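You operate a simulated robot arm through the tools that you are given. There is no shell and no other tool. Be economical: measure what you need, move in short steps, check, and stop when the job is done.

The job below is to be done with a simulated robot arm. You get a single attempt, and the scene is never put back.

JOB
Change over to the empty seat: fit the strainer that the mesh card names, then clear the clogged one out.
Fine: latch it and open its valve before you shut the clogged one's; that goes in the short black tray.

It is judged by the outcome, as a careful person would: the job done as asked, and still so three seconds after it is handed in. It fails if anything else is knocked over, pushed out of place, dropped, spilled or broken.

ROBOT AND FRAMES
A 6-joint arm with a two-finger parallel gripper, fixed in place. Base frame: the origin is at the foot of the arm, x ahead of it, y to its left, z up; the work surface is at about z = 4. Readings come in mm, degrees, newtons and seconds.
With the tool pointing down near the work surface it reaches from about 160 to 400 mm from the base axis. Its first joint turns from -66.0 to 66.0 degrees. Payload 1.57 kg.
Tool frame: the origin (TCP) lies between the finger pads and is the grasp point; the fingertips stand 30 mm ahead of it; z points along the fingers, y is the line along which they close. The gripper opens to 80 mm. The fingers are 17 mm wide and 12 mm thick; the gripper's body (40 by 82 mm) begins 80 mm behind the TCP.
Orientation is told as [roll, pitch, yaw] about the base's x, y, z axes, in that order, counted from this pose: with the fingers straight down and closing along the base's y, the tool's x points along the base's -x, its y along +y and its z along -z.

CONTROLS
- The arm moves only by the tool jog_arm. Its argument "steps" is one flat list of numbers, 6 for each row, row after row: the shift along the tool's x, y, z in mm, then the turn, a rotation vector about the tool's x, y, z in degrees. In form: [x, y, z, wx, wy, wz, x, y, z, wx, wy, wz, ...]. A call has 1 to 20 rows; each row is the pose to reach, as a shift and turn from the pose commanded when the call began, along the tool's axes at that moment. "grip" is the finger opening in mm, from 0 to 80, set as the call begins (left out, the last holds). Rows are played at 5 a second. More than 50 mm and 8.6 degrees between two rows, or a gripper value outside its range, and nothing of the call is played. Where a pose cannot be reached the arm comes as near as it can. A force on the tool above 90 N (or 10 N above the force at the start of the call, whichever is more), or a blocked arm, ends the call early, and 0.2 s more pass. Each finger travels about 153 mm/s and halts on what it meets, pressing with about 41 N; the grip force reading is that of the motor and also rises with nothing between the fingers. The clock runs only during rows and for 0.2 s after the last one: add rows that repeat a pose to give the fingers time. The reply holds the time, the measured pose of the TCP, the force on the tool along the base axes, the opening and the grip force, in the units named above and with some noise.
- Cameras (640 x 400 px; columns grow to the right, rows downward): "scene" is fixed at [59.5, -339.2, 419.1]; the picture's right is [0.72, -0.69, 0.00], its down [-0.43, -0.44, -0.79] and it looks along [0.55, 0.57, -0.62] (base axes); focal length 215 px, centre (320, 200). "wrist" rides on the gripper at [72, -7, -122] in the tool frame; the picture's right is [0.09, 1.00, 0.00], its down [-0.84, 0.08, -0.54] and it looks along [-0.54, 0.05, 0.84] (tool axes); focal length 238 px, centre (320, 200). There is no depth. A picture from a camera that has moved, and an enlarged one, comes with that camera's place and axes in the base frame and with its lens.
- capture(camera): a new picture of that camera. It takes no simulated time.
- inspect(camera, box): a new picture of the part [left, top, right, bottom] of that camera's present view, enlarged. It takes no simulated time.
- hand_in(): hands the job in; it is judged then, once.

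Go step by step. Nothing tells you positions but the pictures and the camera data: compare them with the known pose of the tool, close in by small moves and look again before you grip or let go. The budget is 120 turns and 64 pictures, counting those below and the enlarged ones. Unless the task says otherwise, let go and move clear before handing in, and close with one line.

The tools are called after "Emit:" as name(argument=value, ...) on one line, values as JSON. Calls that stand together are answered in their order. jog_arm: Moves the arm, as the interface text tells. Its arguments: {"type":"object","properties":{"steps":{"type":"array","items":{"type":"number"}},"grip":{"type":"number"}},"required":["steps"]} The other tools are called the same way: capture (camera) takes a picture; inspect (camera, box) takes an enlarged picture of a part of a camera's view; hand_in () hands the job in.

At the start:

```text
time_s: 0.0
eef_pos: [227.5, 24.8, 295.7]
ee_rot: [0.0, 0.1, 0.0]
wrist_force: [-0.4, 0.8, 0.7]
gripper_width: 79.9
grip_force: 0.1
```

scene: 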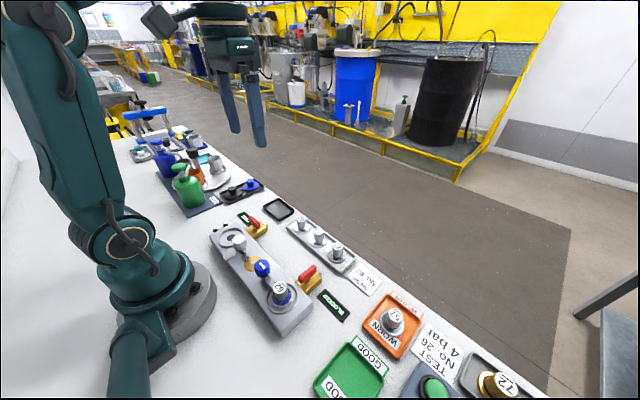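
wrist: 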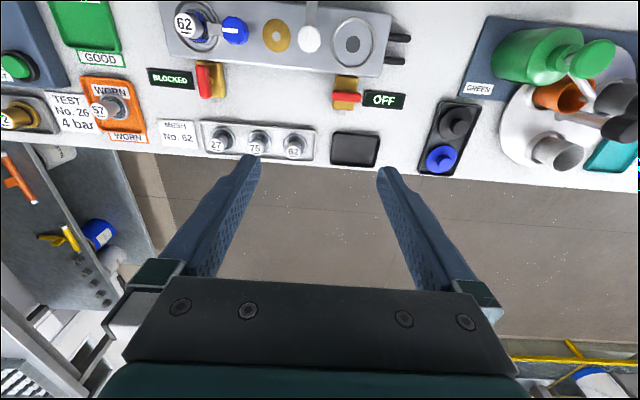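

I see a manifold with two seats (one clogged "62" strainer, one empty), a rack of three strainers (27, 75, 62), valves and trays. I'll look closer before moving.

Emit:
inspect(camera="wrist", box=[140, 0, 420, 175])

Emit:
inspect(camera="scene", box=[200, 180, 400, 340])

Emit:
inspect(camera="wrist", box=[0, 0, 240, 170])

```text
2.29 times, centred on (280, 88) of wrist
camera zoom: at [155.9, 20.1, 417.4], right [-0.09, 1.0, 0.0], down [0.84, 0.08, 0.54], along [0.54, 0.05, -0.84], focal length 545 px, centre (411, 457)
```

zoom: 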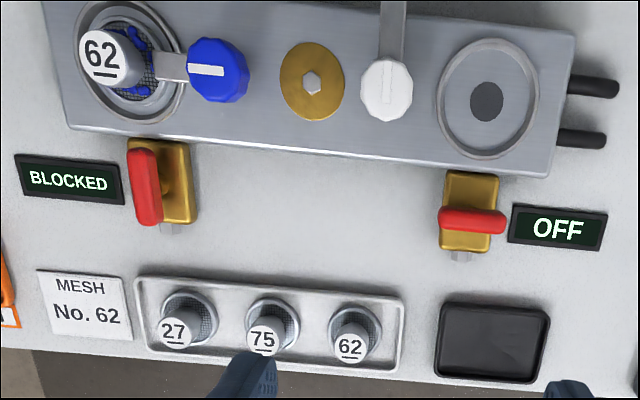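

```text
2.50 times, centred on (300, 260) of scene
camera zoom: at [59.5, -339.2, 419.1], right [0.72, -0.69, 0.0], down [-0.43, -0.44, -0.79], along [0.55, 0.57, -0.62], focal length 536 px, centre (370, 50)
```

zoom: 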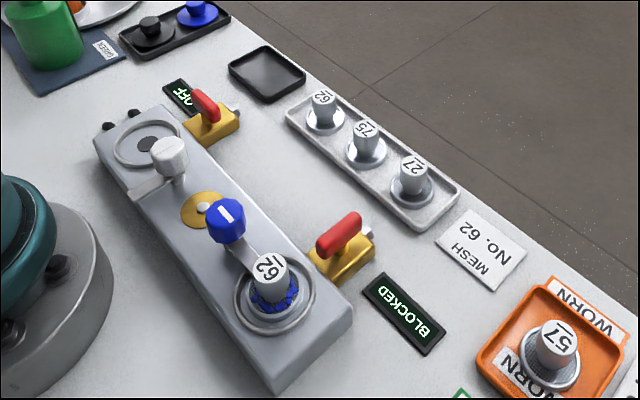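

```text
2.35 times, centred on (120, 85) of wrist
camera zoom: at [155.9, 20.1, 417.4], right [-0.09, 1.0, 0.0], down [0.84, 0.08, 0.54], along [0.54, 0.05, -0.84], focal length 561 px, centre (791, 471)
```

zoom: 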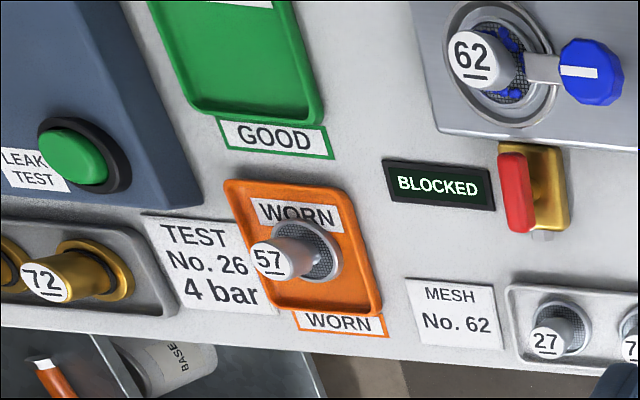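

The card says No. 62; the spare 62 is at about (306,-13), the empty seat at (150,66), the clogged strainer at (149,-145), and the short black tray beyond the rack. I'll move above the spare 62 and look.

Emit:
jog_arm(steps=[-20, -10, 40, 0, 0, 0, -40, -19, 80, 0, 0, 0, -60, -28, 120, 0, 0, 0, -78, -38, 160, 0, 0, 0, -78, -38, 160, 0, 0, 0], grip=60)

Emit:
capture(camera="wrist")

Emit:
inspect(camera="scene", box=[240, 160, 400, 290])

```text
time_s: 1.2
eef_pos: [305.8, -9.4, 135.2]
ee_rot: [0.0, 0.0, 0.0]
wrist_force: [0.0, -0.8, -0.7]
gripper_width: 60.0
grip_force: 0.1
```

```text
58 pictures are left
camera wrist: at [234.3, -15.7, 258.1], right [-0.09, 1.0, 0.0], down [0.84, 0.08, 0.54], along [0.54, 0.05, -0.84], focal length 238 px, centre (320, 200)
```

wrist: 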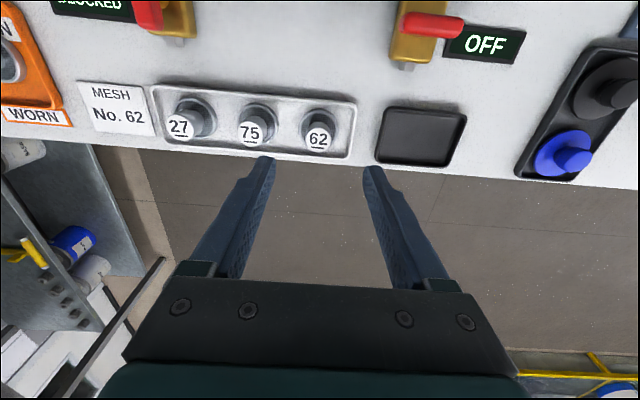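

```text
3.08 times, centred on (320, 225) of scene
camera zoom: at [59.5, -339.2, 419.1], right [0.72, -0.69, 0.0], down [-0.43, -0.44, -0.79], along [0.55, 0.57, -0.62], focal length 660 px, centre (320, 123)
```

zoom: 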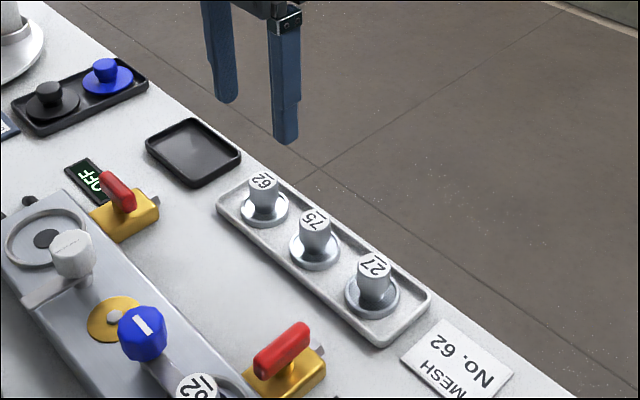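

The spare 62 reads about (305,-11) with its top near z 47. I'll lower to just around the knob and look.

Emit:
jog_arm(steps=[0, -1, 30, 0, 0, 0, 0, -1.5, 60, 0, 0, 0, 0, -1.5, 68, 0, 0, 0])

Emit:
capture(camera="wrist")

Emit:
inspect(camera="scene", box=[260, 180, 380, 275])

```text
time_s: 2.0
eef_pos: [306.7, -14.0, 65.2]
ee_rot: [0.1, -0.2, 0.0]
wrist_force: [0.4, 0.3, 0.0]
gripper_width: 59.9
grip_force: 0.1
```

```text
56 pictures are left
camera wrist: at [234.2, -18.6, 188.3], right [-0.09, 1.0, 0.0], down [0.84, 0.08, 0.54], along [0.54, 0.05, -0.84], focal length 238 px, centre (320, 200)
```

wrist: 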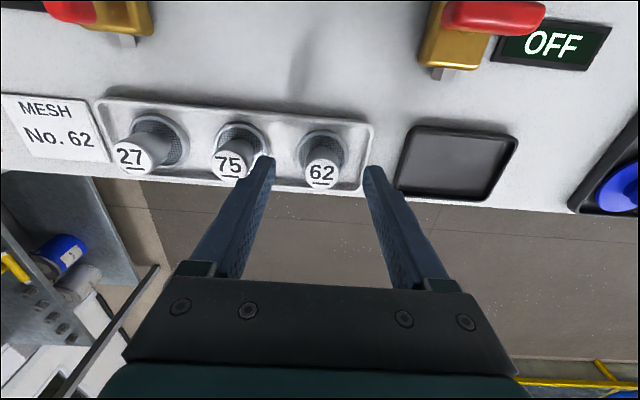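

```text
4.21 times, centred on (320, 228) of scene
camera zoom: at [59.5, -339.2, 419.1], right [0.72, -0.69, 0.0], down [-0.43, -0.44, -0.79], along [0.55, 0.57, -0.62], focal length 904 px, centre (320, 84)
```

zoom: 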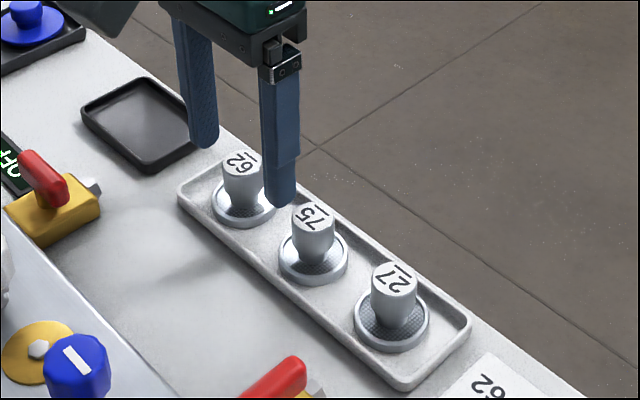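

Fingers straddle the 62 knob; it sits about 3 mm nearer the base than the TCP. I'll correct, lower and close.

Emit:
jog_arm(steps=[3, 1, 5, 0, 0, 0, 3, 1, 13, 0, 0, 0, 3, 1, 13, 0, 0, 0])

Emit:
inspect(camera="scene", box=[260, 180, 380, 275])

```text
time_s: 2.8
eef_pos: [303.6, -14.2, 53.0]
ee_rot: [-0.1, 0.0, 0.1]
wrist_force: [-0.3, 0.1, 0.1]
gripper_width: 59.7
grip_force: 0.0
```

```text
4.21 times, centred on (320, 228) of scene
camera zoom: at [59.5, -339.2, 419.1], right [0.72, -0.69, 0.0], down [-0.43, -0.44, -0.79], along [0.55, 0.57, -0.62], focal length 904 px, centre (320, 84)
```

zoom: 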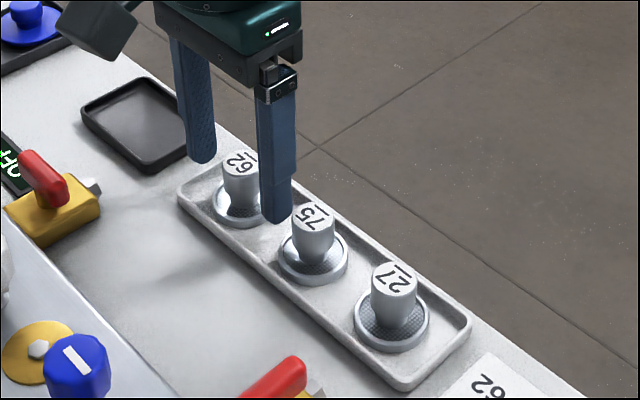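

The fingers are beside the knob, tips near z 23 and clear of the neighbour. Closing.

Emit:
jog_arm(steps=[0, 0, 0, 0, 0, 0, 0, 0, 0, 0, 0, 0, 0, 0, 0, 0, 0, 0], grip=15)

Emit:
inspect(camera="scene", box=[260, 180, 380, 275])

```text
time_s: 3.6
eef_pos: [304.1, -12.0, 53.7]
ee_rot: [0.0, 0.0, 0.0]
wrist_force: [-0.6, -0.4, -0.2]
gripper_width: 23.5
grip_force: 35.7
```

```text
4.21 times, centred on (320, 228) of scene
camera zoom: at [59.5, -339.2, 419.1], right [0.72, -0.69, 0.0], down [-0.43, -0.44, -0.79], along [0.55, 0.57, -0.62], focal length 904 px, centre (320, 84)
```

zoom: 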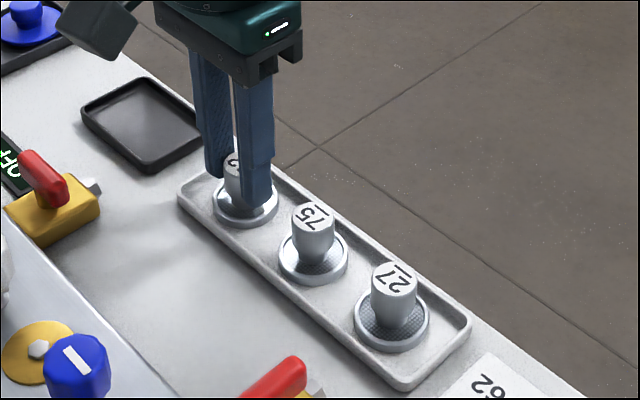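

The knob (23.5 mm) is held. Lifting.

Emit:
jog_arm(steps=[0, 0, -10, 0, 0, 0, 0, 0, -30, 0, 0, 0, 0, 0, -60, 0, 0, 0, 0, 0, -90, 0, 0, 0])

Emit:
inspect(camera="scene", box=[200, 100, 400, 260])

Emit:
capture(camera="wrist")

```text
time_s: 4.6
eef_pos: [303.4, -15.2, 144.2]
ee_rot: [0.0, 0.0, 0.0]
wrist_force: [-0.4, 0.7, -0.4]
gripper_width: 23.3
grip_force: 35.4
```

```text
2.50 times, centred on (300, 180) of scene
camera zoom: at [59.5, -339.2, 419.1], right [0.72, -0.69, 0.0], down [-0.43, -0.44, -0.79], along [0.55, 0.57, -0.62], focal length 536 px, centre (370, 250)
```

zoom: 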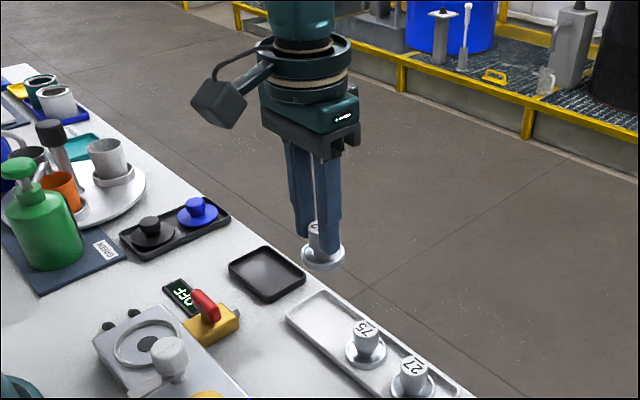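

```text
51 pictures are left
camera wrist: at [231.9, -20.3, 266.5], right [-0.09, 1.0, 0.0], down [0.84, 0.08, 0.54], along [0.54, 0.05, -0.84], focal length 238 px, centre (320, 200)
```

wrist: 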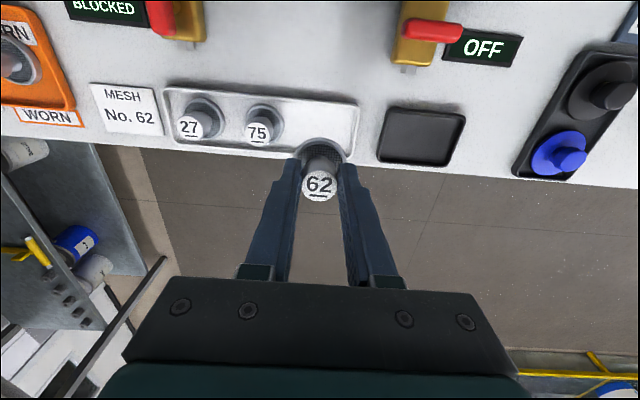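

It lifted cleanly, with 27 and 75 undisturbed. Now I'll carry it toward the empty seat, stopping short to view the seat from above.

Emit:
jog_arm(steps=[22, 20, 0, 0, 0, 0, 44, 40, 0, 0, 0, 0, 66, 60, 0, 0, 0, 0, 88, 81, 0, 0, 0, 0, 88, 81, 0, 0, 0, 0])

Emit:
inspect(camera="wrist", box=[160, 0, 480, 200])

Emit:
inspect(camera="scene", box=[200, 180, 360, 300])

```text
time_s: 5.8
eef_pos: [213.4, 67.6, 141.3]
ee_rot: [0.0, 0.0, -0.1]
wrist_force: [-0.2, -0.2, 0.1]
gripper_width: 23.5
grip_force: 36.3
```

```text
2.00 times, centred on (320, 100) of wrist
camera zoom: at [141.8, 62.9, 265.3], right [-0.09, 1.0, 0.0], down [0.84, 0.08, 0.54], along [0.54, 0.05, -0.84], focal length 477 px, centre (320, 400)
```

zoom: 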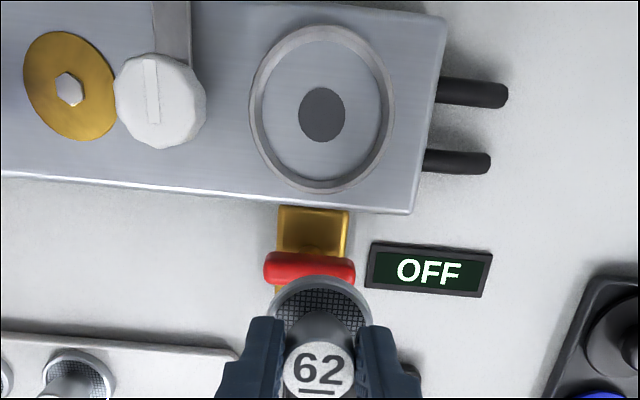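

```text
3.33 times, centred on (280, 240) of scene
camera zoom: at [59.5, -339.2, 419.1], right [0.72, -0.69, 0.0], down [-0.43, -0.44, -0.79], along [0.55, 0.57, -0.62], focal length 715 px, centre (453, 67)
```

zoom: 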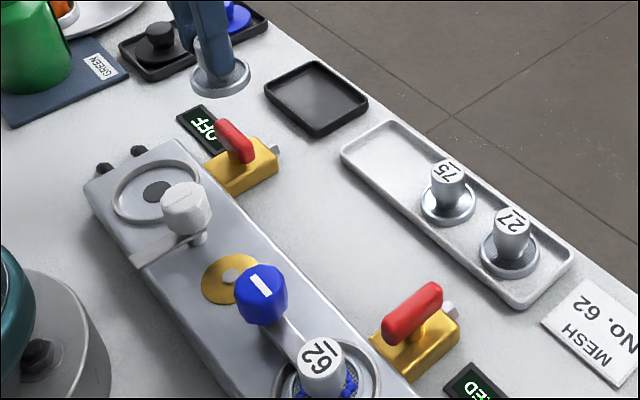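

The seat reads at about (149,64), with an inner bore of roughly 54 mm for the 40 mm flange. Moving over it while still high.

Emit:
jog_arm(steps=[22, -1, 0, 0, 0, 0, 44, -2, 0, 0, 0, 0, 65, -3, 0, 0, 0, 0, 65, -3, 0, 0, 0, 0])

Emit:
inspect(camera="scene", box=[180, 140, 340, 260])

Emit:
capture(camera="wrist")

```text
time_s: 6.8
eef_pos: [148.9, 65.5, 142.4]
ee_rot: [0.0, 0.0, -0.1]
wrist_force: [0.8, 0.3, -1.1]
gripper_width: 23.5
grip_force: 35.6
```

```text
3.33 times, centred on (260, 200) of scene
camera zoom: at [59.5, -339.2, 419.1], right [0.72, -0.69, 0.0], down [-0.43, -0.44, -0.79], along [0.55, 0.57, -0.62], focal length 715 px, centre (520, 200)
```

zoom: 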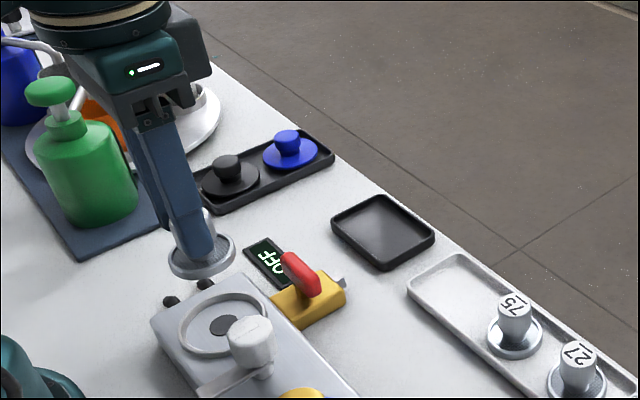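

```text
47 pictures are left
camera wrist: at [76.7, 59.5, 265.0], right [-0.09, 1.0, 0.0], down [0.84, 0.08, 0.54], along [0.54, 0.05, -0.84], focal length 238 px, centre (320, 200)
```

wrist: 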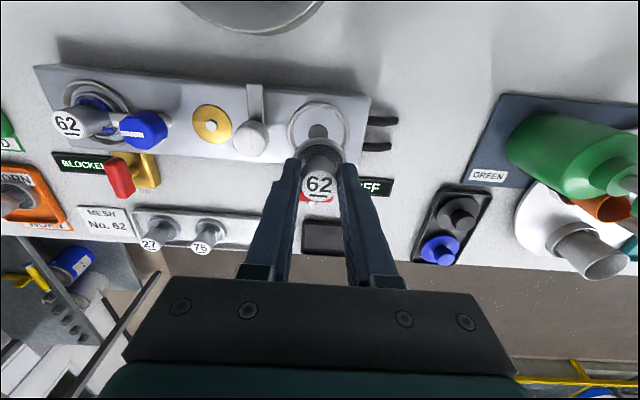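

The flange hangs about over the ring. I'll lower partway and compare in both views.

Emit:
jog_arm(steps=[0, 0, 25, 0, 0, 0, 0, 0, 45, 0, 0, 0, 0, 0, 45, 0, 0, 0])

Emit:
inspect(camera="scene", box=[200, 190, 296, 262])

Emit:
inspect(camera="wrist", box=[220, 80, 420, 205])

```text
time_s: 7.6
eef_pos: [149.6, 64.5, 96.8]
ee_rot: [-0.1, 0.0, 0.0]
wrist_force: [0.0, 0.5, -1.0]
gripper_width: 23.6
grip_force: 35.9
```

```text
5.56 times, centred on (248, 226) of scene
camera zoom: at [59.5, -339.2, 419.1], right [0.72, -0.69, 0.0], down [-0.43, -0.44, -0.79], along [0.55, 0.57, -0.62], focal length 1192 px, centre (720, 56)
```

zoom: 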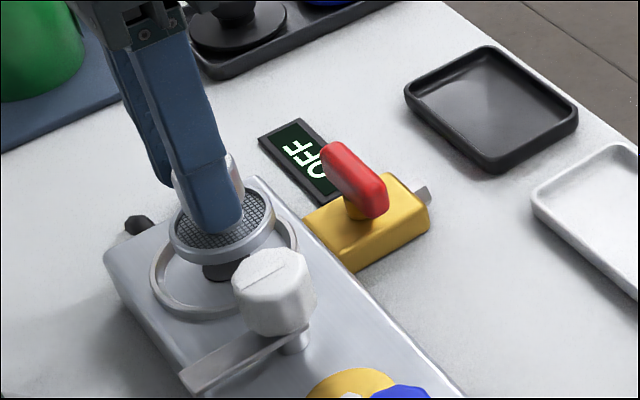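

```text
3.20 times, centred on (320, 142) of wrist
camera zoom: at [78.1, 59.6, 220.5], right [-0.09, 1.0, 0.0], down [0.84, 0.08, 0.54], along [0.54, 0.05, -0.84], focal length 763 px, centre (320, 384)
```

zoom: 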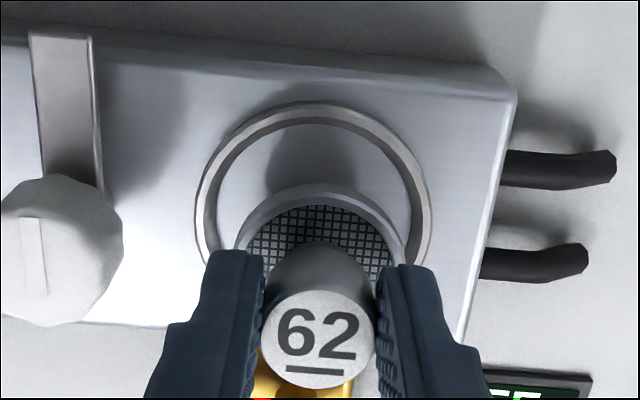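

The flange appears about 3 mm too far forward of the ring. I'll shift back 3 mm, lower 10 mm and recheck.

Emit:
jog_arm(steps=[3, -0.3, 5, 0, 0, 0, 3, -0.3, 11, 0, 0, 0, 3, -0.3, 11, 0, 0, 0])

Emit:
inspect(camera="scene", box=[200, 190, 296, 262])

Emit:
inspect(camera="wrist", box=[220, 80, 420, 205])

```text
time_s: 8.4
eef_pos: [146.7, 63.9, 87.1]
ee_rot: [0.1, 0.0, -0.1]
wrist_force: [0.1, 0.5, -1.2]
gripper_width: 23.6
grip_force: 35.1
```

```text
5.56 times, centred on (248, 226) of scene
camera zoom: at [59.5, -339.2, 419.1], right [0.72, -0.69, 0.0], down [-0.43, -0.44, -0.79], along [0.55, 0.57, -0.62], focal length 1192 px, centre (720, 56)
```

zoom: 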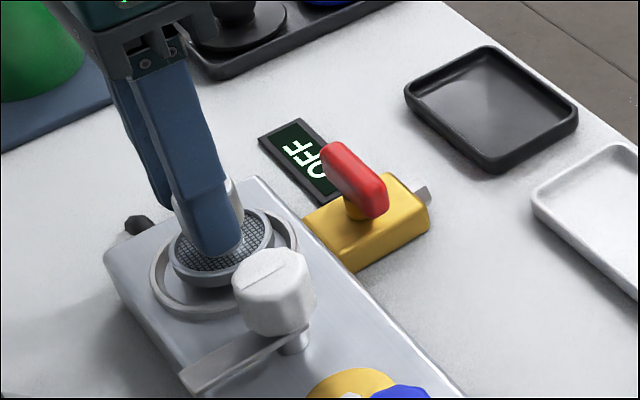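

```text
3.20 times, centred on (320, 142) of wrist
camera zoom: at [74.9, 59.4, 209.6], right [-0.09, 1.0, 0.0], down [0.84, 0.08, 0.54], along [0.54, 0.05, -0.84], focal length 763 px, centre (320, 384)
```

zoom: 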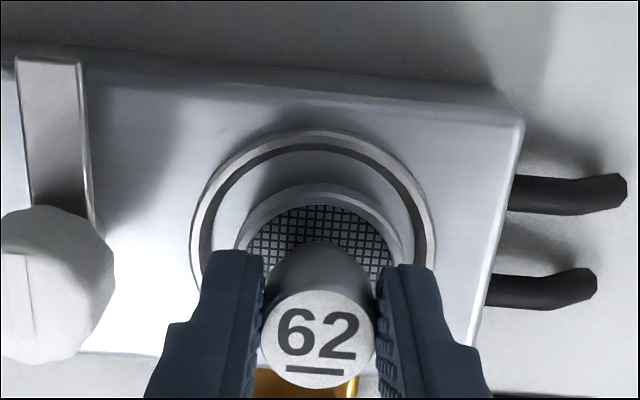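

Alignment is good in both views (perhaps 1–2 mm too far in +y). I'll lower with small steps until it touches.

Emit:
jog_arm(steps=[0, -1.2, 3, 0, 0, 0, 0, -1.2, 6, 0, 0, 0, 0, -1.2, 9, 0, 0, 0, 0, -1.2, 12, 0, 0, 0, 0, -1.2, 12, 0, 0, 0])

Emit:
inspect(camera="scene", box=[200, 190, 296, 262])

Emit:
inspect(camera="wrist", box=[220, 80, 420, 205])

```text
time_s: 9.6
eef_pos: [147.6, 63.3, 74.5]
ee_rot: [0.1, -0.1, 0.0]
wrist_force: [3.3, -0.1, 7.5]
gripper_width: 23.3
grip_force: 35.9
```

```text
5.56 times, centred on (248, 226) of scene
camera zoom: at [59.5, -339.2, 419.1], right [0.72, -0.69, 0.0], down [-0.43, -0.44, -0.79], along [0.55, 0.57, -0.62], focal length 1192 px, centre (720, 56)
```

zoom: 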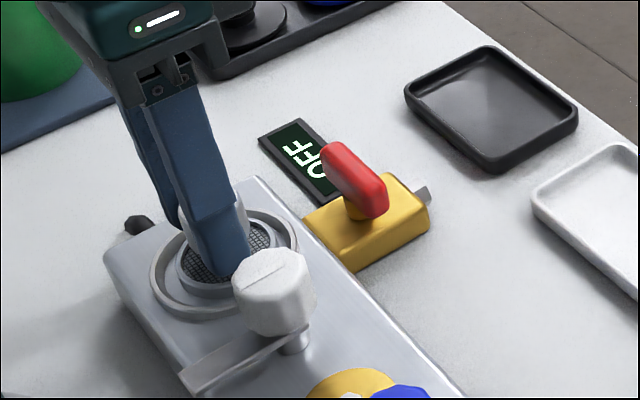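

```text
3.20 times, centred on (320, 142) of wrist
camera zoom: at [75.3, 58.2, 197.8], right [-0.09, 1.0, 0.0], down [0.84, 0.08, 0.54], along [0.54, 0.05, -0.84], focal length 763 px, centre (320, 384)
```

zoom: 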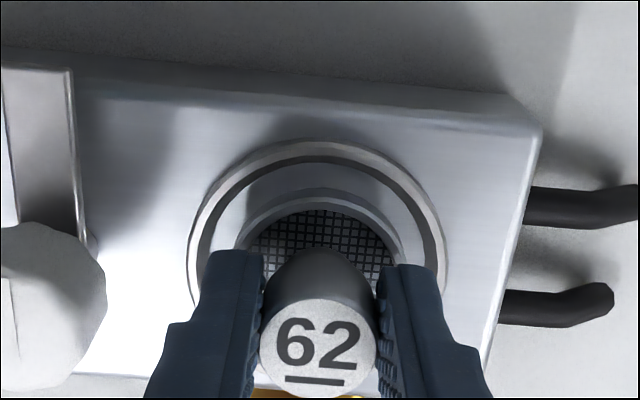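

It's resting on the seat floor, centred in the ring. I'll release gently and look.

Emit:
jog_arm(steps=[0, 0, 0, 0, 0, 0, 0, 0, 0, 0, 0, 0, 0, 0, 0, 0, 0, 0], grip=44)

Emit:
jog_arm(steps=[0, 0, -30, 0, 0, 0, 0, 0, -65, 0, 0, 0, -30, 0, -80, 0, 0, 0, -60, -10, -80, 0, 0, 0, -60, -10, -80, 0, 0, 0])

Emit:
inspect(camera="wrist", box=[160, 0, 480, 200])

Emit:
inspect(camera="scene", box=[200, 190, 296, 262])

```text
time_s: 10.4
eef_pos: [147.9, 62.3, 74.8]
ee_rot: [0.0, 0.1, 0.0]
wrist_force: [0.1, -0.5, 0.5]
gripper_width: 44.2
grip_force: 0.1
```

```text
time_s: 11.6
eef_pos: [206.3, 53.2, 152.7]
ee_rot: [0.0, 0.0, 0.0]
wrist_force: [0.6, 0.4, -0.6]
gripper_width: 43.8
grip_force: 0.1
```

```text
2.00 times, centred on (320, 100) of wrist
camera zoom: at [134.9, 48.4, 275.9], right [-0.09, 1.0, 0.0], down [0.84, 0.08, 0.54], along [0.54, 0.05, -0.84], focal length 477 px, centre (320, 400)
```

zoom: 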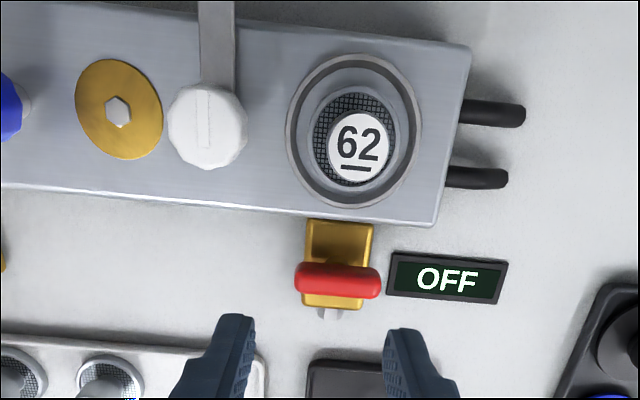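

```text
5.56 times, centred on (248, 226) of scene
camera zoom: at [59.5, -339.2, 419.1], right [0.72, -0.69, 0.0], down [-0.43, -0.44, -0.79], along [0.55, 0.57, -0.62], focal length 1192 px, centre (720, 56)
```

zoom: 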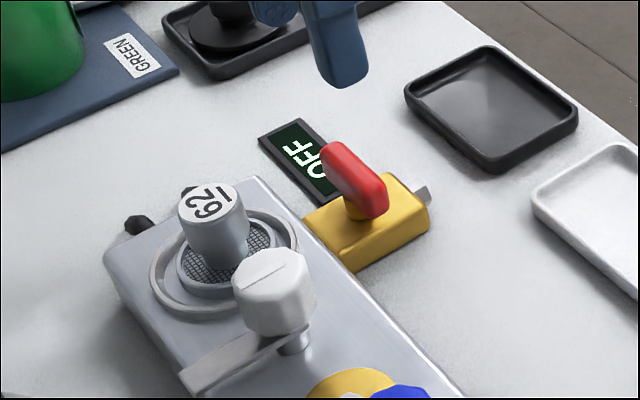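

The new 62 is seated centred. Next the white latch knob at about (148,6), top near z 70; I'll hover above it and look.

Emit:
jog_arm(steps=[20, -16, 0, 0, 0, 0, 40, -32, 0, 0, 0, 0, 58, -47, 0, 0, 0, 0, 58, -47, 30, 0, 0, 0, 58, -47, 40, 0, 0, 0, 58, -47, 40, 0, 0, 0], grip=54)

Emit:
inspect(camera="wrist", box=[220, 80, 420, 205])

Emit:
inspect(camera="scene", box=[200, 180, 320, 270])

```text
time_s: 13.0
eef_pos: [147.6, 5.7, 113.1]
ee_rot: [0.0, 0.0, 0.0]
wrist_force: [0.8, -0.5, -0.1]
gripper_width: 53.9
grip_force: 0.1
```

```text
3.20 times, centred on (320, 142) of wrist
camera zoom: at [77.2, 1.0, 237.5], right [-0.09, 1.0, 0.0], down [0.84, 0.08, 0.54], along [0.54, 0.05, -0.84], focal length 763 px, centre (320, 384)
```

zoom: 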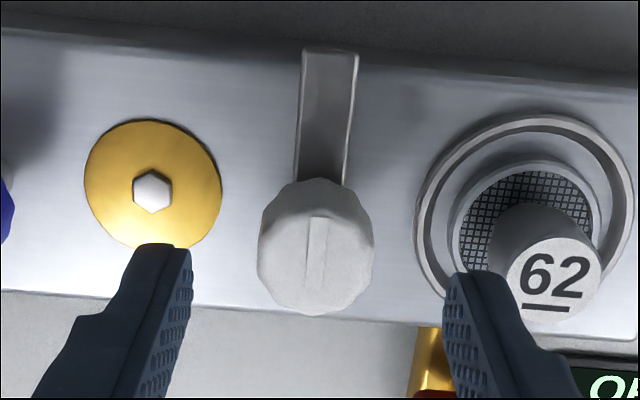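

```text
4.44 times, centred on (260, 225) of scene
camera zoom: at [59.5, -339.2, 419.1], right [0.72, -0.69, 0.0], down [-0.43, -0.44, -0.79], along [0.55, 0.57, -0.62], focal length 954 px, centre (587, 89)
```

zoom: 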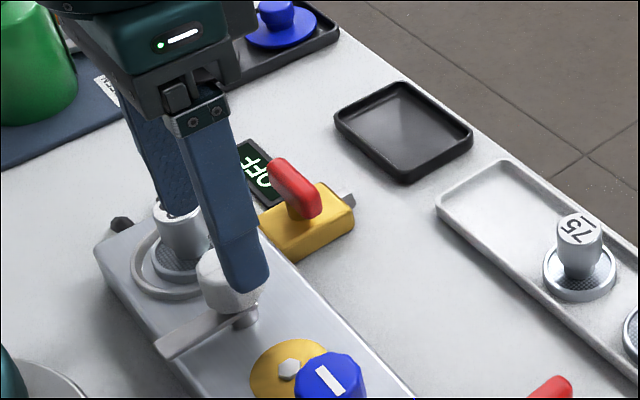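

The knob (about 28 mm, top near z 64) is centred between the fingers. Lowering around it, then closing.

Emit:
jog_arm(steps=[0, 0, 18, 0, 0, 0, 0, 0, 34, 0, 0, 0, 0, 0, 34, 0, 0, 0], grip=44)

Emit:
jog_arm(steps=[0, 0, 0, 0, 0, 0, 0, 0, 0, 0, 0, 0], grip=20)

Emit:
inspect(camera="scene", box=[200, 180, 320, 270])

Emit:
inspect(camera="wrist", box=[220, 80, 420, 205])

```text
time_s: 13.8
eef_pos: [147.6, 6.0, 81.3]
ee_rot: [0.0, 0.0, 0.0]
wrist_force: [0.2, 0.3, 0.5]
gripper_width: 44.1
grip_force: 0.1
```

```text
time_s: 14.4
eef_pos: [147.8, 5.6, 81.5]
ee_rot: [0.0, 0.1, 0.1]
wrist_force: [0.6, -11.5, -4.2]
gripper_width: 29.6
grip_force: 5.7
```

```text
4.44 times, centred on (260, 225) of scene
camera zoom: at [59.5, -339.2, 419.1], right [0.72, -0.69, 0.0], down [-0.43, -0.44, -0.79], along [0.55, 0.57, -0.62], focal length 954 px, centre (587, 89)
```

zoom: 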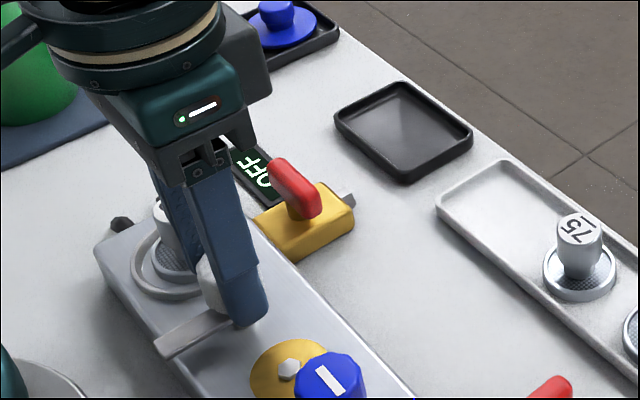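

```text
3.20 times, centred on (320, 142) of wrist
camera zoom: at [76.1, 1.1, 204.2], right [-0.09, 1.0, 0.0], down [0.84, 0.08, 0.54], along [0.54, 0.05, -0.84], focal length 763 px, centre (320, 384)
```

zoom: 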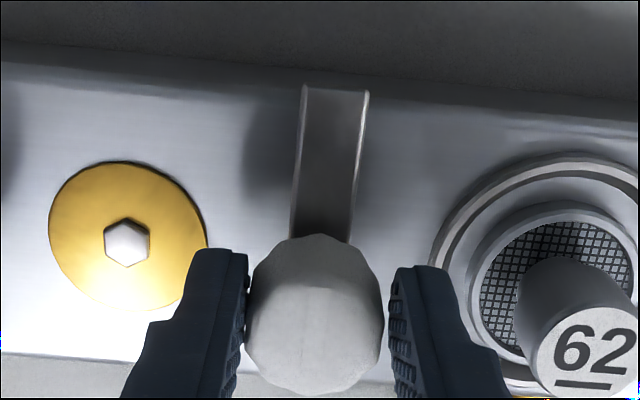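

One finger has touched first; I'll shift slightly so the grip centres, and let it finish closing.

Emit:
jog_arm(steps=[0, -0.5, 0, 0, 0, 0, 0, -0.8, 0, 0, 0, 0, 0, -0.8, 0, 0, 0, 0])

Emit:
inspect(camera="wrist", box=[220, 80, 420, 205])

```text
time_s: 15.2
eef_pos: [148.9, 6.0, 80.5]
ee_rot: [0.0, 0.0, 0.0]
wrist_force: [-3.3, -9.6, -0.4]
gripper_width: 28.4
grip_force: 4.3
```

```text
3.20 times, centred on (320, 142) of wrist
camera zoom: at [77.0, 0.2, 204.7], right [-0.09, 1.0, 0.0], down [0.84, 0.08, 0.54], along [0.54, 0.05, -0.84], focal length 763 px, centre (320, 384)
```

zoom: 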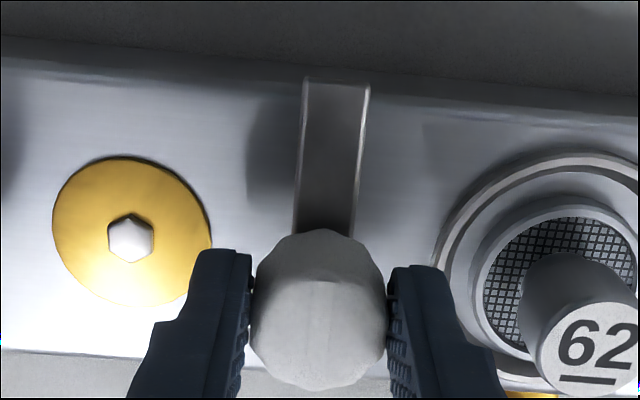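

Emit:
jog_arm(steps=[0, -0.7, 0, 0, 0, 0, 0, -1.2, 0, 0, 0, 0, 0, -1.2, 0, 0, 0, 0], grip=10)

```text
time_s: 16.0
eef_pos: [149.6, 4.3, 81.2]
ee_rot: [0.2, 0.0, -0.1]
wrist_force: [-3.8, 22.1, -12.1]
gripper_width: 27.5
grip_force: 37.6
```

Now it grips firmly but slightly off the other way; I'll ease back 0.7 mm and begin turning toward the seat.

Emit:
jog_arm(steps=[0, 0.7, 0, 0, 0, 0, 0, 0.7, 0, 0, 0, 8, 0, 0.7, 0, 0, 0, 16, 0, 0.7, 0, 0, 0, 20, 0, 0.7, 0, 0, 0, 20])

Emit:
inspect(camera="scene", box=[200, 180, 320, 270])

Emit:
inspect(camera="wrist", box=[220, 80, 420, 205])

```text
time_s: 17.2
eef_pos: [149.1, 5.5, 83.0]
ee_rot: [0.2, 0.0, -20.3]
wrist_force: [-5.2, 32.2, 11.8]
gripper_width: 27.6
grip_force: 37.9
```

```text
4.44 times, centred on (260, 225) of scene
camera zoom: at [59.5, -339.2, 419.1], right [0.72, -0.69, 0.0], down [-0.43, -0.44, -0.79], along [0.55, 0.57, -0.62], focal length 954 px, centre (587, 89)
```

zoom: 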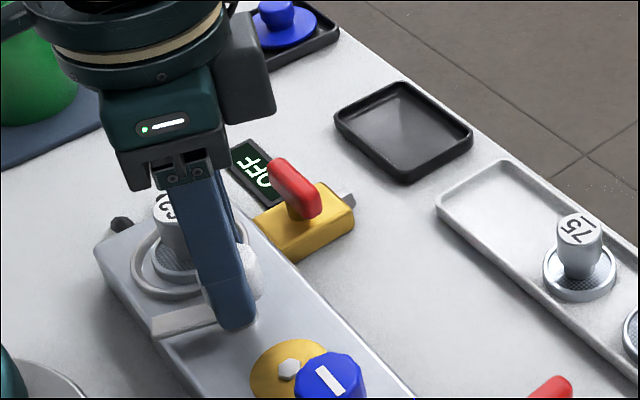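

```text
3.20 times, centred on (320, 142) of wrist
camera zoom: at [79.4, 24.9, 204.6], right [0.26, 0.97, 0.0], down [0.81, -0.22, 0.54], along [0.53, -0.14, -0.84], focal length 763 px, centre (320, 384)
```

zoom: 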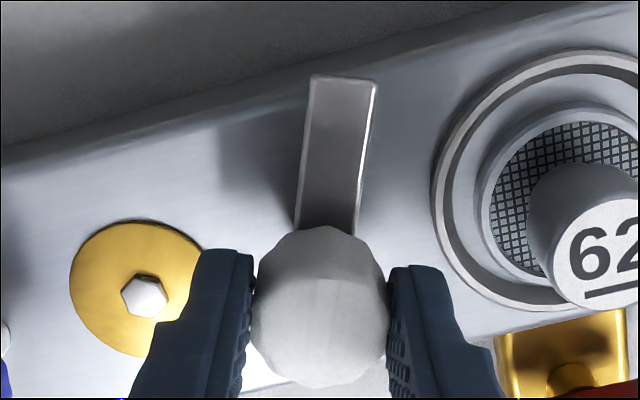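

The latch turns with the gripper. A side force says I'm pulling toward -y; I'll shift +1 mm in y and turn further, checking the force.

Emit:
jog_arm(steps=[0.35, 0.95, 0, 0, 0, 0, 0.35, 0.95, 0, 0, 0, 5, 0.35, 0.95, 0, 0, 0, 10, 0.35, 0.95, 0, 0, 0, 10])

```text
time_s: 18.2
eef_pos: [149.7, 4.7, 81.0]
ee_rot: [0.0, -0.1, -30.1]
wrist_force: [14.8, -0.6, -16.6]
gripper_width: 27.6
grip_force: 38.5
```

Force is better centred. Continuing the turn in two parts.

Emit:
jog_arm(steps=[-0.4, 0.25, 0.3, 0, 0, 7, -0.4, 0.25, 0.3, 0, 0, 14, -0.4, 0.25, 0.3, 0, 0, 21, -0.4, 0.25, 0.3, 0, 0, 28, -0.4, 0.25, 0.3, 0, 0, 35, -0.4, 0.25, 0.3, 0, 0, 35])

Emit:
inspect(camera="scene", box=[200, 180, 320, 270])

Emit:
capture(camera="wrist")

```text
time_s: 19.6
eef_pos: [149.6, 6.1, 82.1]
ee_rot: [0.0, -0.1, -65.1]
wrist_force: [6.0, -12.5, 24.9]
gripper_width: 27.7
grip_force: 38.3
```

```text
4.44 times, centred on (260, 225) of scene
camera zoom: at [59.5, -339.2, 419.1], right [0.72, -0.69, 0.0], down [-0.43, -0.44, -0.79], along [0.55, 0.57, -0.62], focal length 954 px, centre (587, 89)
```

zoom: 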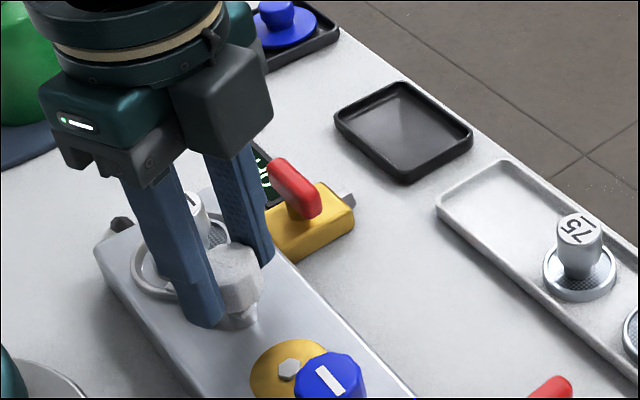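

```text
30 pictures are left
camera wrist: at [113.4, 69.7, 204.6], right [0.86, 0.5, 0.0], down [0.42, -0.73, 0.54], along [0.27, -0.47, -0.84], focal length 238 px, centre (320, 200)
```

wrist: 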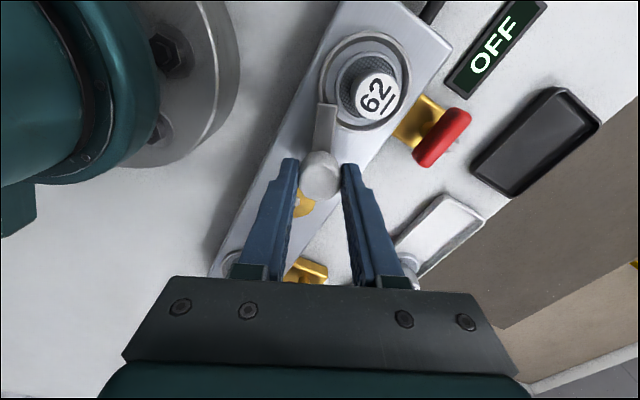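

The arm is swinging over the ring; 25° more to go.

Emit:
jog_arm(steps=[0, 0, 0, 0, 0, 7, 0, 0, 0, 0, 0, 14, 0, 0, 0, 0, 0, 20, 0, 0, 0, 0, 0, 25, 0, 0, 0, 0, 0, 25])

Emit:
inspect(camera="wrist", box=[240, 0, 440, 200])

```text
time_s: 20.8
eef_pos: [149.7, 6.2, 81.5]
ee_rot: [0.3, 0.1, -90.1]
wrist_force: [11.4, -6.0, 19.2]
gripper_width: 27.6
grip_force: 38.0
```

```text
2.00 times, centred on (340, 100) of wrist
camera zoom: at [143.1, 79.5, 204.1], right [1.0, 0.09, 0.0], down [0.07, -0.84, 0.54], along [0.05, -0.54, -0.84], focal length 477 px, centre (280, 400)
```

zoom: 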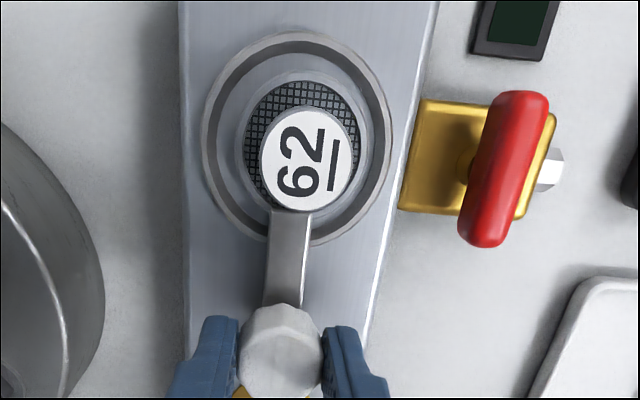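

The latch arm now lies over the strainer flange, in line with the manifold. Releasing, rising and moving over the OFF lever at about (213,65), with the fingers closing across it.

Emit:
jog_arm(steps=[0, 0, 0, 0, 0, 0, 0, 0, 0, 0, 0, 0, 0, 0, -30, 0, 0, 0, 0, 0, -60, 0, 0, 0], grip=42)

Emit:
jog_arm(steps=[10, 20, 0, 0, 0, 0, 30, 45, 0, 0, 0, 0, 45, 63, 0, 0, 0, 0, 59, 63, 0, 0, 0, 0, 59, 63, 20, 0, 0, 0, 59, 63, 20, 0, 0, 0])

Emit:
capture(camera="wrist")

Emit:
inspect(camera="scene", box=[200, 180, 320, 270])

```text
time_s: 21.8
eef_pos: [148.1, 6.7, 142.0]
ee_rot: [0.0, 0.0, -90.0]
wrist_force: [-0.4, -0.1, 0.9]
gripper_width: 42.1
grip_force: 0.1
```

```text
time_s: 23.2
eef_pos: [214.3, 65.3, 119.8]
ee_rot: [0.0, 0.0, -90.1]
wrist_force: [0.7, -0.9, 0.1]
gripper_width: 42.1
grip_force: 0.0
```

```text
28 pictures are left
camera wrist: at [207.5, 138.4, 244.3], right [1.0, 0.09, 0.0], down [0.08, -0.84, 0.54], along [0.05, -0.54, -0.84], focal length 238 px, centre (320, 200)
```

wrist: 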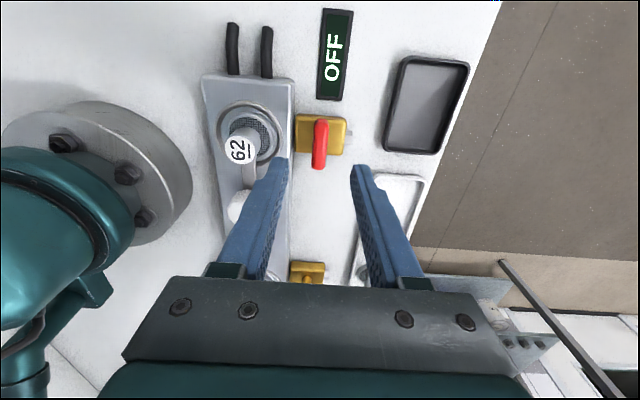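

```text
4.44 times, centred on (260, 225) of scene
camera zoom: at [59.5, -339.2, 419.1], right [0.72, -0.69, 0.0], down [-0.43, -0.44, -0.79], along [0.55, 0.57, -0.62], focal length 954 px, centre (587, 89)
```

zoom: 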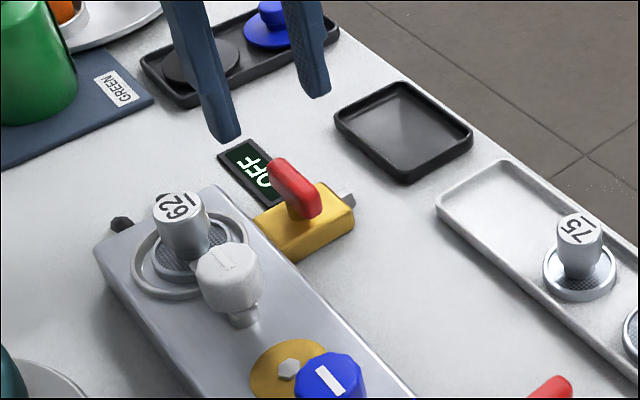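

The latch is over the flange. The lever is centred beneath at about (214,66), roughly 15 mm wide; lowering with a narrower opening.

Emit:
jog_arm(steps=[0.5, 0, 30, 0, 0, 0, 0.5, 0, 45, 0, 0, 0, 0.5, 0, 55, 0, 0, 0, 0.5, 0, 55, 0, 0, 0], grip=34)

Emit:
inspect(camera="scene", box=[230, 190, 310, 250])

Emit:
inspect(camera="wrist", box=[240, 100, 400, 200])

```text
time_s: 24.2
eef_pos: [212.4, 66.5, 66.7]
ee_rot: [0.0, -0.1, -89.9]
wrist_force: [-0.1, -0.6, 0.0]
gripper_width: 33.7
grip_force: 0.1
```

```text
6.67 times, centred on (270, 220) of scene
camera zoom: at [59.5, -339.2, 419.1], right [0.72, -0.69, 0.0], down [-0.43, -0.44, -0.79], along [0.55, 0.57, -0.62], focal length 1431 px, centre (653, 67)
```

zoom: 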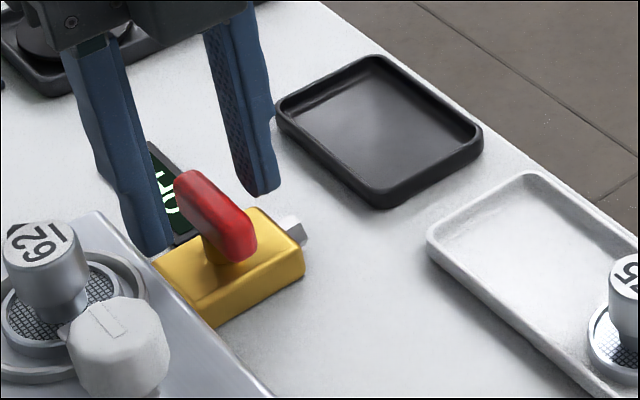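

```text
4.00 times, centred on (320, 150) of wrist
camera zoom: at [206.1, 139.0, 189.6], right [1.0, 0.09, 0.0], down [0.08, -0.84, 0.54], along [0.05, -0.54, -0.84], focal length 953 px, centre (320, 400)
```

zoom: 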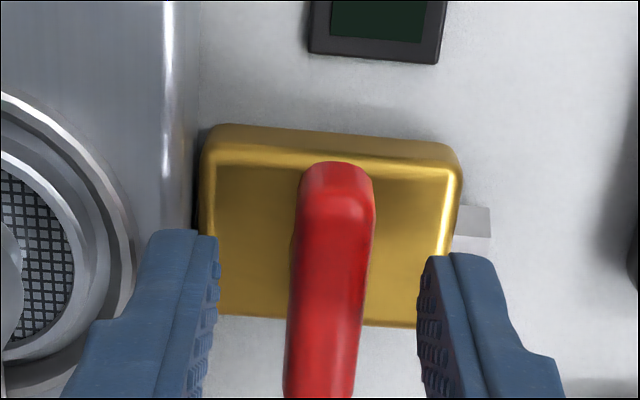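

Fingers straddle the lever; I'll nudge +1.5 mm in x, lower 4 mm and close.

Emit:
jog_arm(steps=[-1, 1.5, 2, 0, 0, 0, -1, 1.5, 4, 0, 0, 0, -1, 1.5, 4, 0, 0, 0])

Emit:
jog_arm(steps=[0, 0, 0, 0, 0, 0, 0, 0, 0, 0, 0, 0, 0, 0, 0, 0, 0, 0], grip=5)

```text
time_s: 25.0
eef_pos: [213.8, 64.6, 61.1]
ee_rot: [0.0, 0.2, -90.1]
wrist_force: [0.3, 0.1, -0.4]
gripper_width: 33.9
grip_force: 0.0
```

```text
time_s: 25.8
eef_pos: [214.5, 64.4, 62.3]
ee_rot: [-0.1, -0.1, -90.1]
wrist_force: [-3.0, 0.2, -0.7]
gripper_width: 13.0
grip_force: 29.6
```

Gripped (13 mm). Trying a turn of 16° back toward yaw 0, watching the force.

Emit:
jog_arm(steps=[0, 0, 0, 0, 0, -5, 0, 0, 0, 0, 0, -10, 0, 0, 0, 0, 0, -16, 0, 0, 0, 0, 0, -16])

Emit:
inspect(camera="wrist", box=[220, 50, 420, 200])

```text
time_s: 26.8
eef_pos: [214.0, 64.4, 61.9]
ee_rot: [-0.2, 0.0, -74.0]
wrist_force: [-7.2, -4.3, 2.9]
gripper_width: 13.1
grip_force: 30.2
```

```text
2.67 times, centred on (320, 125) of wrist
camera zoom: at [187.7, 133.0, 185.2], right [0.93, 0.36, 0.0], down [0.31, -0.78, 0.54], along [0.2, -0.51, -0.84], focal length 636 px, centre (320, 400)
```

zoom: 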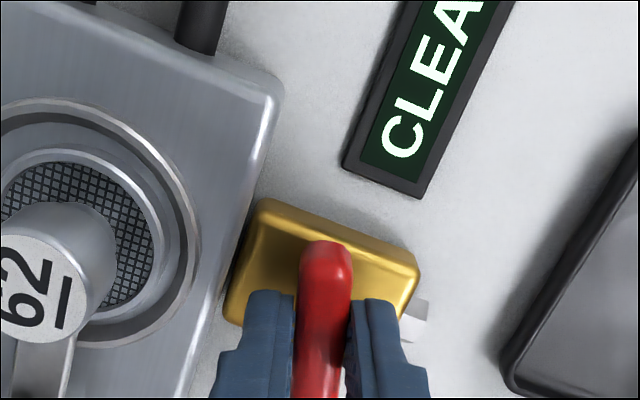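

The lever is turning and the sign has switched to "CLEAR", so this is the right direction. Continuing to a full 90°.

Emit:
jog_arm(steps=[0, 0, 0, 0, 0, -8, 0, 0, 0, 0, 0, -16, 0, 0, 0, 0, 0, -24, 0, 0, 0, 0, 0, -32, 0, 0, 0, 0, 0, -40, 0, 0, 0, 0, 0, -40])

Emit:
jog_arm(steps=[0, 0, 0, 0, 0, -8, 0, 0, 0, 0, 0, -16, 0, 0, 0, 0, 0, -24, 0, 0, 0, 0, 0, -32, 0, 0, 0, 0, 0, -34, 0, 0, 0, 0, 0, -34])

Emit:
inspect(camera="wrist", box=[180, 0, 460, 175])

```text
time_s: 28.2
eef_pos: [214.0, 63.2, 62.1]
ee_rot: [-0.2, 0.1, -33.9]
wrist_force: [-6.4, -24.3, 14.2]
gripper_width: 12.9
grip_force: 30.3
```

```text
time_s: 29.6
eef_pos: [212.8, 63.2, 60.9]
ee_rot: [-0.2, 0.2, 0.1]
wrist_force: [-3.2, -31.4, -5.4]
gripper_width: 12.8
grip_force: 30.1
```

```text
2.29 times, centred on (320, 88) of wrist
camera zoom: at [141.6, 58.3, 185.4], right [-0.09, 1.0, 0.0], down [0.84, 0.08, 0.54], along [0.54, 0.05, -0.84], focal length 545 px, centre (320, 457)
```

zoom: 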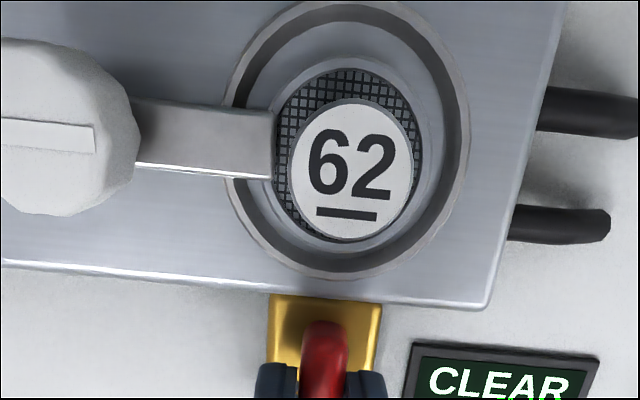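

The new line reads CLEAR with the lever fully open. Releasing and moving above the clogged line's lever, near (213,-141).

Emit:
jog_arm(steps=[0, 0, 0, 0, 0, 0, 0, 0, 0, 0, 0, 0, 0, 0, -30, 0, 0, 0, 0, 0, -65, 0, 0, 0], grip=34)

Emit:
jog_arm(steps=[0, -40, 0, 0, 0, 0, 0, -80, 0, 0, 0, 0, 0, -120, 0, 0, 0, 0, 0, -160, 0, 0, 0, 0, 0, -204, 0, 0, 0, 0, 0, -204, 0, 0, 0, 0])

Emit:
capture(camera="wrist")

Emit:
capture(camera="scene")

```text
time_s: 30.6
eef_pos: [214.9, 65.8, 128.4]
ee_rot: [0.1, 0.0, 0.0]
wrist_force: [0.9, 0.2, 0.0]
gripper_width: 33.8
grip_force: 0.1
```

```text
time_s: 32.0
eef_pos: [214.8, -138.3, 127.9]
ee_rot: [0.0, 0.1, 0.0]
wrist_force: [-0.4, 0.3, 0.1]
gripper_width: 33.9
grip_force: 0.1
```

```text
22 pictures are left
camera wrist: at [142.0, -143.7, 250.9], right [-0.09, 1.0, 0.0], down [0.84, 0.08, 0.54], along [0.54, 0.05, -0.84], focal length 238 px, centre (320, 200)
```

wrist: 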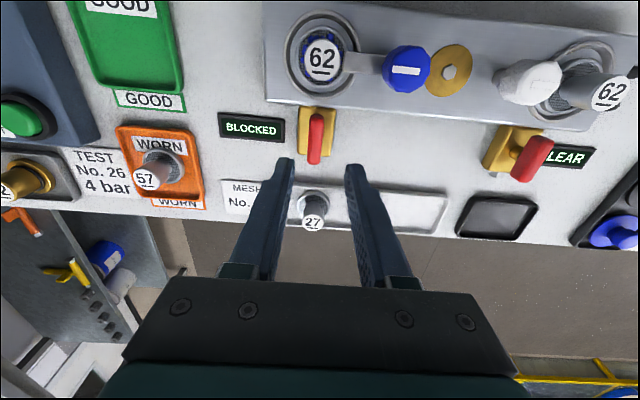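

```text
21 pictures are left
```

scene: 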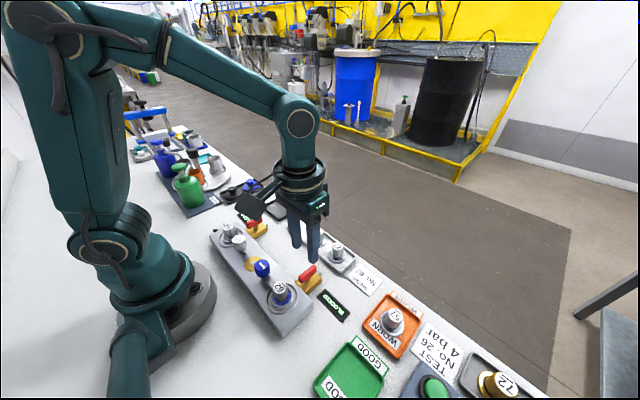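

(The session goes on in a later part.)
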